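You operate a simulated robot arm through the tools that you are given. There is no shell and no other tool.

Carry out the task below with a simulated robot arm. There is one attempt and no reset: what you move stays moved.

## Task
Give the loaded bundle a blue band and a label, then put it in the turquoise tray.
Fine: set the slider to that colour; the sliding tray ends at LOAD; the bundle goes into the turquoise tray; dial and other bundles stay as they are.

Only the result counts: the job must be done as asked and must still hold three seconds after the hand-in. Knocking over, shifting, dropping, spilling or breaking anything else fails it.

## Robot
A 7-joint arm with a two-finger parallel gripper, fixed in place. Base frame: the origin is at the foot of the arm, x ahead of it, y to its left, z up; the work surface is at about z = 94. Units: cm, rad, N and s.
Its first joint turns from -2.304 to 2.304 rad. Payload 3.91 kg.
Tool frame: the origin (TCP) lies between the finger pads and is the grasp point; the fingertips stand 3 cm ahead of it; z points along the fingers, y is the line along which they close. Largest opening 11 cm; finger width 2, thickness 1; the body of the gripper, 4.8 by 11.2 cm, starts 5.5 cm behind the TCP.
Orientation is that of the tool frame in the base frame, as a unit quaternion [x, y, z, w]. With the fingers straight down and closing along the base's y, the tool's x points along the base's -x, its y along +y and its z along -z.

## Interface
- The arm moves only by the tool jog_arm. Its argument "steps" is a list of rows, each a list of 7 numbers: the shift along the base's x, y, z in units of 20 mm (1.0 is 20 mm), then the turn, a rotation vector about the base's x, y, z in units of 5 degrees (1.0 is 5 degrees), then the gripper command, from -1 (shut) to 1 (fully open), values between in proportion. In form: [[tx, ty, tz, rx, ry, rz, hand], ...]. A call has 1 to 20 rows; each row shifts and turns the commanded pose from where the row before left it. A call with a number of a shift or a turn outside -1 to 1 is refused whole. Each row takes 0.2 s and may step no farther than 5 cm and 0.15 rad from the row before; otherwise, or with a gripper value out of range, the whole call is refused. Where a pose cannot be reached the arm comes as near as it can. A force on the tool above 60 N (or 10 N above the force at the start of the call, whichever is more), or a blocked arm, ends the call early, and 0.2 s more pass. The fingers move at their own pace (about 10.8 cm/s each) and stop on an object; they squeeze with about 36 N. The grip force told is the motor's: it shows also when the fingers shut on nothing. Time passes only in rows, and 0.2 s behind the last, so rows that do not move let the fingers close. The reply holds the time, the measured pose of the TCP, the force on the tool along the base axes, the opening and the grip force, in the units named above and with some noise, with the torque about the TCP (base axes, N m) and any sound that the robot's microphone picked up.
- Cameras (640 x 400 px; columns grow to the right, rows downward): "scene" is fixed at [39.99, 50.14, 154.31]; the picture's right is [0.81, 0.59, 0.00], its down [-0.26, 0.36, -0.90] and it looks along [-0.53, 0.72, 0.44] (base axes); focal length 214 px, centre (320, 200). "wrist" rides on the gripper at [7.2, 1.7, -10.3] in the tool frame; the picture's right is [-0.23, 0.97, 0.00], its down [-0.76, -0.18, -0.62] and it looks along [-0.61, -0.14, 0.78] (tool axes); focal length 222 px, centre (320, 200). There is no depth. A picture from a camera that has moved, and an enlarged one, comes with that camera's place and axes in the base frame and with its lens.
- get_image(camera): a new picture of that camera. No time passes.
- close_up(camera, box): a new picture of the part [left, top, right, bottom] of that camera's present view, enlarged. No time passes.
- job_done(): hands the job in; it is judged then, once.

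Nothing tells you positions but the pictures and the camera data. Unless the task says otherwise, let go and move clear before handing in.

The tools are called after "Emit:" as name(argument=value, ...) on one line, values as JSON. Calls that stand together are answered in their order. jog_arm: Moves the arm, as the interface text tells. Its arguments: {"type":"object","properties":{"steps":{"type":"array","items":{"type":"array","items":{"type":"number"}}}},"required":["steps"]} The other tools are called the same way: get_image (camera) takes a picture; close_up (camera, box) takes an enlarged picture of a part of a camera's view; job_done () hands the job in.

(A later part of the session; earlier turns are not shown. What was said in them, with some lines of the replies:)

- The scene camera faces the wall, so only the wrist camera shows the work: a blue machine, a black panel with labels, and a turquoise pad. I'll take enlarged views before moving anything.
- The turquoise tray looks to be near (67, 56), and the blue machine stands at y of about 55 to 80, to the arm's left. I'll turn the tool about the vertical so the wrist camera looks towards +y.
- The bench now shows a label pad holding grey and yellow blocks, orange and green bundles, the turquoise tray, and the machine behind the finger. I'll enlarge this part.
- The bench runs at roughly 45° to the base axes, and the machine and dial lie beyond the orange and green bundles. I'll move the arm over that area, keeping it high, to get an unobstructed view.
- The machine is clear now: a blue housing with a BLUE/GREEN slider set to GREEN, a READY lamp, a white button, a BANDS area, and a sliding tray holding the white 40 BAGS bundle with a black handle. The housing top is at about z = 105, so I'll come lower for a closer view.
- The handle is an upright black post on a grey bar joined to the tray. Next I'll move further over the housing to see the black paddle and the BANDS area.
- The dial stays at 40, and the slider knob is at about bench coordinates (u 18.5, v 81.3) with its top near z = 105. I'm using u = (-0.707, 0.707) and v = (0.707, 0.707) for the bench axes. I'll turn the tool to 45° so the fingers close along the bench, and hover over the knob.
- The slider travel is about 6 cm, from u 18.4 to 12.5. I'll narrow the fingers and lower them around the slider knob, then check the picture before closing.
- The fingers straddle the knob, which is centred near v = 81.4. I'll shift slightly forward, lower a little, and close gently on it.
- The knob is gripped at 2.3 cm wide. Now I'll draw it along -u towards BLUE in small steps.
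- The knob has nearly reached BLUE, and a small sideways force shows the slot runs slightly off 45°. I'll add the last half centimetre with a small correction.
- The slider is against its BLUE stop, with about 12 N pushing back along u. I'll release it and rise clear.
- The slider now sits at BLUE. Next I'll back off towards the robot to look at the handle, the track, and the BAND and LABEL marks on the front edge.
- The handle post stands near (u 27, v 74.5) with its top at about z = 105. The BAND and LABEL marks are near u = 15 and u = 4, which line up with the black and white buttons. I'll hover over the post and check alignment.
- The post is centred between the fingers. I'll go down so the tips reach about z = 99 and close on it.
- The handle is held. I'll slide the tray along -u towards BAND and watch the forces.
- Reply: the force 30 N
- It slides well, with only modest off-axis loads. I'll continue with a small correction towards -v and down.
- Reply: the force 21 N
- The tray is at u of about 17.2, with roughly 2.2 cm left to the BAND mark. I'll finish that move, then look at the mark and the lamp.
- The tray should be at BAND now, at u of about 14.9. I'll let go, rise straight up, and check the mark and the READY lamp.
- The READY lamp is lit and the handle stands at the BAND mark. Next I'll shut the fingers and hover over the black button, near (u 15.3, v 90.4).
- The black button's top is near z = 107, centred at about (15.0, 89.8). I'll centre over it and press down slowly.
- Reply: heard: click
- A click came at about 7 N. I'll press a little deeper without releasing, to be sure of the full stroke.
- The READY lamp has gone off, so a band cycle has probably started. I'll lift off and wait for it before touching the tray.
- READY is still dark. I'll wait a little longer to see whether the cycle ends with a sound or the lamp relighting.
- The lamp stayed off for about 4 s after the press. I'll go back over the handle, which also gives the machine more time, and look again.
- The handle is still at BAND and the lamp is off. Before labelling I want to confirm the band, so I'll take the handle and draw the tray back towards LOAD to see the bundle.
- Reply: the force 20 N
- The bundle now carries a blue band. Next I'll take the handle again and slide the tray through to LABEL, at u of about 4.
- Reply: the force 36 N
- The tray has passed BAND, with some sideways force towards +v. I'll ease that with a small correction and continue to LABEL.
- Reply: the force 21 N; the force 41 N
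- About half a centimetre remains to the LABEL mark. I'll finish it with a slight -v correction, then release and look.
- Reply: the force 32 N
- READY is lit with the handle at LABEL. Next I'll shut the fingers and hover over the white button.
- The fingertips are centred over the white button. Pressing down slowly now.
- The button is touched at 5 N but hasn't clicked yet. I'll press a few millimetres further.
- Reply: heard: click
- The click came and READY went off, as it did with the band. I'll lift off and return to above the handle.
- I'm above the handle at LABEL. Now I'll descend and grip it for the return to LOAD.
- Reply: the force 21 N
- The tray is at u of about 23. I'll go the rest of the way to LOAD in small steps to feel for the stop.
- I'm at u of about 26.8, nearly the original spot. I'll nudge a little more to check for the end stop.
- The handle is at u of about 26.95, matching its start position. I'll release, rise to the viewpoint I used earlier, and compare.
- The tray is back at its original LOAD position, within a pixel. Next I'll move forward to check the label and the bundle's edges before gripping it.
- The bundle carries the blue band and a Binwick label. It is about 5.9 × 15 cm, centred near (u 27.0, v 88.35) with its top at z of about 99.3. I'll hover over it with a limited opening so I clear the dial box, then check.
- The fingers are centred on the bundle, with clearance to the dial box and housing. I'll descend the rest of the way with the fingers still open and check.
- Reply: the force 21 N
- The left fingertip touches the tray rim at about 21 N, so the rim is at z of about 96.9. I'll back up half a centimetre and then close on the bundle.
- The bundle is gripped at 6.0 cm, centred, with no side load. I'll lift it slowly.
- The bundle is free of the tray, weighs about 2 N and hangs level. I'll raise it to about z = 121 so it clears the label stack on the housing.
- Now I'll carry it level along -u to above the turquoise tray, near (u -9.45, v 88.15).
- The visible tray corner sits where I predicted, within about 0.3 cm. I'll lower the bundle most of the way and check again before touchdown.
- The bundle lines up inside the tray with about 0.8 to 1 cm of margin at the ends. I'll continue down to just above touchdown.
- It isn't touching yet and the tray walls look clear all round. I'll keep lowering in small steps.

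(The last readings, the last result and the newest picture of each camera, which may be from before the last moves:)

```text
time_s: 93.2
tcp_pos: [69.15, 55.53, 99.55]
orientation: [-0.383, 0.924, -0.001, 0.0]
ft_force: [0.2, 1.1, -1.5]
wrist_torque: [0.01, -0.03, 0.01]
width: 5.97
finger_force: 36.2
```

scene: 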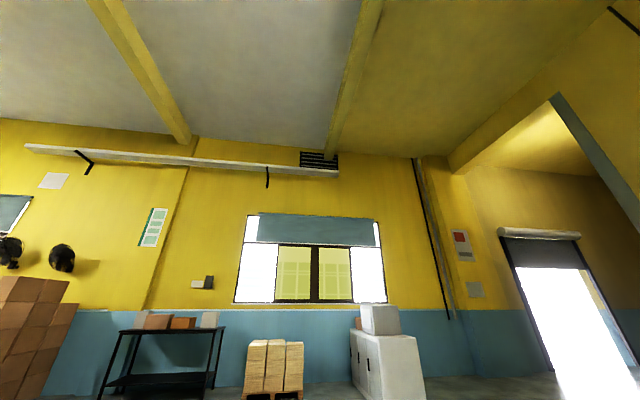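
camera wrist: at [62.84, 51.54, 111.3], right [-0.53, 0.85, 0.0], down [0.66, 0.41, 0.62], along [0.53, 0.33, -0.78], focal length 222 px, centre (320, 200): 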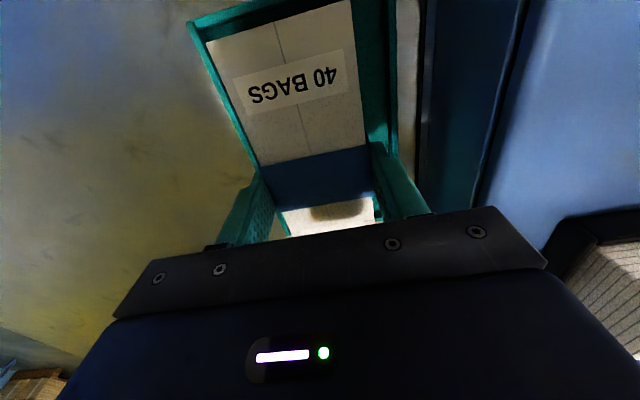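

Emit:
jog_arm(steps=[[0, 0, -0.15, 0, 0, 0, -0.3], [0, 0, -0.1, 0, 0, 0, -0.3], [0, 0, 0, 0, 0, 0, -0.3]])

Emit:
close_up(camera="wrist", box=[170, 0, 430, 240])

```text
time_s: 94.0
tcp_pos: [69.05, 55.4, 99.07]
orientation: [-0.383, 0.924, 0.0, 0.0]
ft_force: [0.0, 1.0, -2.0]
wrist_torque: [0.0, 0.0, 0.01]
width: 5.95
finger_force: 35.9
```

```text
1.67 times, centred on (300, 120) of wrist
camera zoom: at [62.89, 51.46, 109.39], right [-0.53, 0.85, 0.0], down [0.66, 0.41, 0.62], along [0.53, 0.33, -0.78], focal length 370 px, centre (353, 333)
```

zoom: 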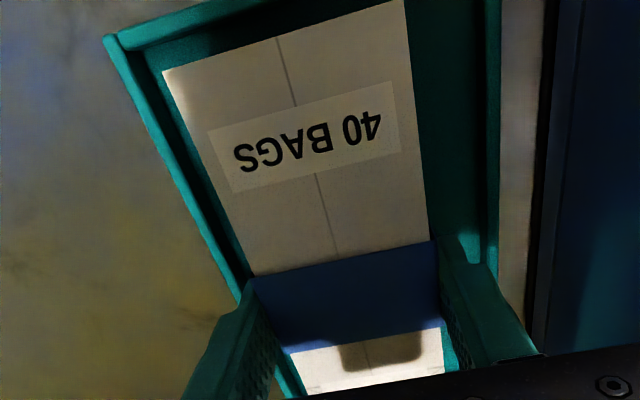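

Still hanging free, with the walls clear all round. I'll keep lowering.

Emit:
jog_arm(steps=[[0, 0, -0.1, 0, 0, 0, -0.3], [0, 0, -0.1, 0, 0, 0, -0.3], [0, 0, 0, 0, 0, 0, -0.3]])

```text
time_s: 94.8
tcp_pos: [69.21, 55.5, 98.8]
orientation: [-0.382, 0.924, 0.0, 0.001]
ft_force: [-0.4, -4.3, 31.1]
wrist_torque: [-0.47, 0.4, 0.04]
width: 5.96
finger_force: 35.5
```

Touchdown: 31 N up, acting near the middle of the bundle, so it is flat on the tray floor. I'll ease off slightly, then open just enough to release.

Emit:
jog_arm(steps=[[0, 0, 0.08, 0, 0, 0, -0.3], [0, 0, 0, 0, 0, 0, -0.3]])

```text
time_s: 95.4
tcp_pos: [69.19, 55.43, 98.85]
orientation: [-0.382, 0.924, 0.0, 0.0]
ft_force: [0.1, -5.4, 18.7]
wrist_torque: [0.39, -0.53, -0.09]
width: 5.95
finger_force: 36.2
```

Emit:
jog_arm(steps=[[0, 0, 0.04, 0, 0, 0, -0.3], [0, 0, 0, 0, 0, 0, 0.12], [0, 0, 0, 0, 0, 0, 0.2], [0, 0, 0, 0, 0, 0, 0.25], [0, 0, 0, 0, 0, 0, 0.25]])

Emit:
get_image(camera="wrist")

Emit:
close_up(camera="wrist", box=[170, 0, 430, 240])

```text
time_s: 96.6
tcp_pos: [69.29, 55.33, 98.82]
orientation: [-0.383, 0.924, -0.001, 0.0]
ft_force: [-0.8, 0.0, -0.4]
wrist_torque: [0.02, 0.04, 0.02]
width: 6.88
finger_force: 0.0
```

```text
taken
camera wrist: at [62.9, 51.5, 109.26], right [-0.53, 0.85, 0.0], down [0.66, 0.41, 0.62], along [0.53, 0.33, -0.78], focal length 222 px, centre (320, 200)
```

wrist: 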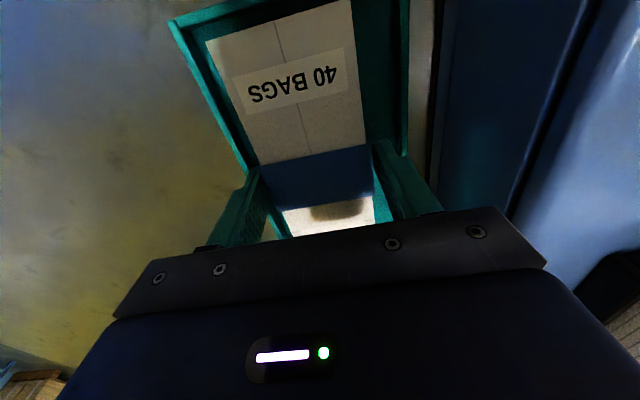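

```text
1.67 times, centred on (300, 120) of wrist
camera zoom: at [62.9, 51.5, 109.26], right [-0.53, 0.85, 0.0], down [0.66, 0.41, 0.62], along [0.53, 0.33, -0.78], focal length 370 px, centre (353, 333)
```

zoom: 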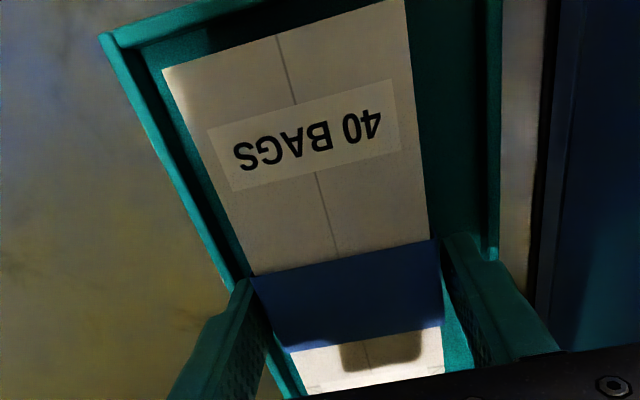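

Released: the bundle rests inside the tray walls and there is no load on the hand. I'll rise straight up slowly and move clear.

Emit:
jog_arm(steps=[[0, 0, 0.2, 0, 0, 0, 0.25], [0, 0, 0.4, 0, 0, 0, 0.25], [0, 0, 0.6, 0, 0, 0, 0.25], [0, 0, 0.9, 0, 0, 0, 0.25], [0, 0, 0.9, 0, 0, 0, 0.25], [0, 0, 0.9, 0, 0, 0, 0.25], [0, 0, 0.9, 0, 0, 0, 0.25], [0, 0, 0.9, 0, 0, 0, 0.25], [0, 0, 0.9, 0, 0, 0, 0.25], [0, 0, 0.9, 0, 0, 0, 0.25], [0, 0, 0.9, 0, 0, 0, 0.25], [0, 0, 0.9, 0, 0, 0, 0.25], [0, 0, 0.9, 0, 0, 0, 0.25]])

Emit:
get_image(camera="wrist")

```text
time_s: 99.4
tcp_pos: [69.23, 55.46, 119.18]
orientation: [-0.382, 0.924, 0.0, 0.0]
ft_force: [0.2, 0.5, -0.6]
wrist_torque: [-0.07, 0.0, 0.0]
width: 6.89
finger_force: 0.0
```

```text
taken
camera wrist: at [62.95, 51.51, 129.62], right [-0.53, 0.85, 0.0], down [0.66, 0.41, 0.62], along [0.53, 0.33, -0.78], focal length 222 px, centre (320, 200)
```

wrist: 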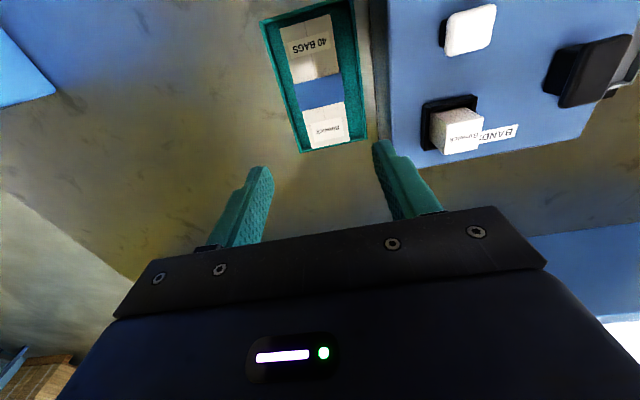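

The bundle lies flat in the turquoise tray with the band and label on it. I'll back away high for a last look at the whole station.

Emit:
jog_arm(steps=[[-0.5, 0.1, 0.9, 0, 0, 0, 0.3], [-0.9, 0.18, 0.9, 0, 0, 0, 0.3], [-0.95, 0.18, 0.9, 0, 0, 0, 0.3], [-0.95, 0.18, 0.9, 0, 0, 0, 0.3], [-0.95, 0.18, 0.9, 0, 0, 0, 0.3], [-0.95, 0.18, 0.9, 0, 0, 0, 0.3], [-0.95, 0.18, 0.9, 0, 0, 0, 0.3], [-0.95, 0.18, 0.9, 0, 0, 0, 0.3], [-0.95, 0.18, 0.9, 0, 0, 0, 0.3], [-0.95, 0.18, 0.5, 0, 0, 0, 0.3], [-0.95, 0.18, 0, 0, 0, 0, 0.3], [-0.95, 0.18, 0, 0, 0, 0, 0.3], [0, 0, 0, 0, 0, 0, 0.3]])

Emit:
get_image(camera="wrist")

Emit:
close_up(camera="wrist", box=[160, 60, 480, 240])

```text
time_s: 102.2
tcp_pos: [47.38, 59.67, 136.48]
orientation: [-0.383, 0.924, -0.001, 0.0]
ft_force: [0.3, 0.0, 0.0]
wrist_torque: [-0.01, -0.03, 0.03]
width: 7.15
finger_force: 0.0
```

```text
taken
camera wrist: at [41.16, 55.69, 146.85], right [-0.53, 0.85, 0.0], down [0.66, 0.41, 0.62], along [0.53, 0.33, -0.78], focal length 222 px, centre (320, 200)
```

wrist: 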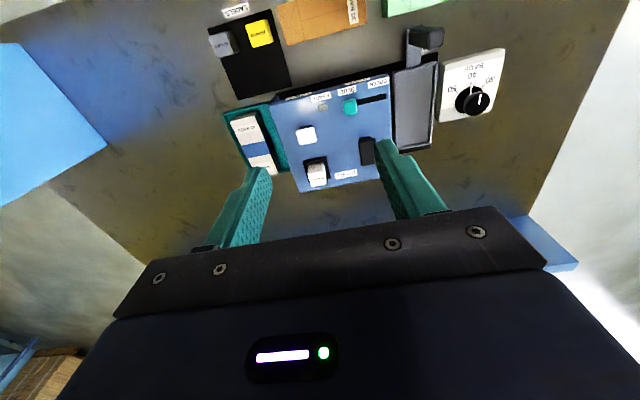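

```text
2.00 times, centred on (320, 150) of wrist
camera zoom: at [41.16, 55.69, 146.85], right [-0.53, 0.85, 0.0], down [0.66, 0.41, 0.62], along [0.53, 0.33, -0.78], focal length 444 px, centre (320, 300)
```

zoom: 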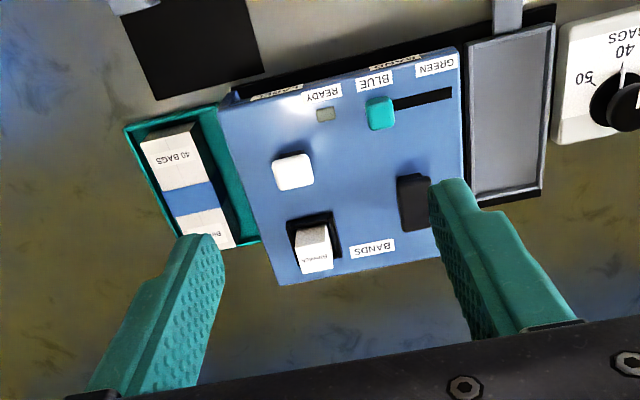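

Everything looks in place. I'll check once more that the sliding tray and dial weren't nudged during the pickup.

Emit:
close_up(camera="wrist", box=[360, 10, 540, 170])

```text
2.50 times, centred on (450, 90) of wrist
camera zoom: at [41.16, 55.69, 146.85], right [-0.53, 0.85, 0.0], down [0.66, 0.41, 0.62], along [0.53, 0.33, -0.78], focal length 555 px, centre (-5, 475)
```

zoom: 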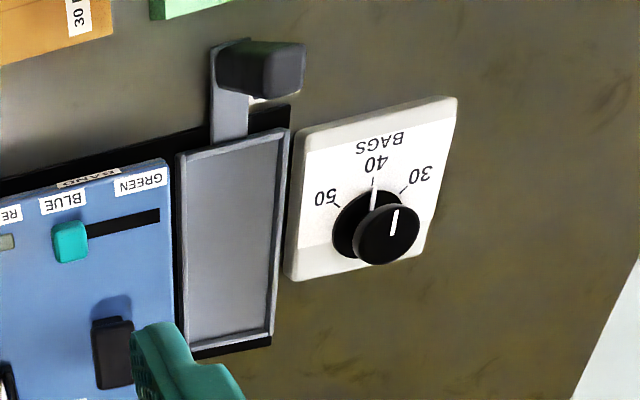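

The job is done and I'm handing it in. The tray is centred at LOAD (u of about 26.95, as at the start), the dial still reads 40, and the slider is at BLUE. The banded and labelled bundle rests in the turquoise tray, and the other bundles haven't moved. The arm is clear.

Emit:
job_done()

```text
The job is handed in.
```

The loaded 40 BAGS bundle now has a blue band and a white Binwick label, and it is resting flat in the turquoise tray. I've handed the job in; no verdict came back.

- **Slider:** set to BLUE, against its end stop.
- **Sliding tray:** back at LOAD, in the same place as at the start as far as the pictures show. One fingertip pressed its rim at about 21 N while I was picking up the bundle, but the last picture shows the tray didn't shift.
- **Band and label:** each press gave one click and the READY lamp went out. I then checked the bundle in the pictures for both the band and the label.
- **Dial and other bundles:** the dial still reads 40, and I didn't touch the orange or green bundle.

The arm let go and is well clear of the station.
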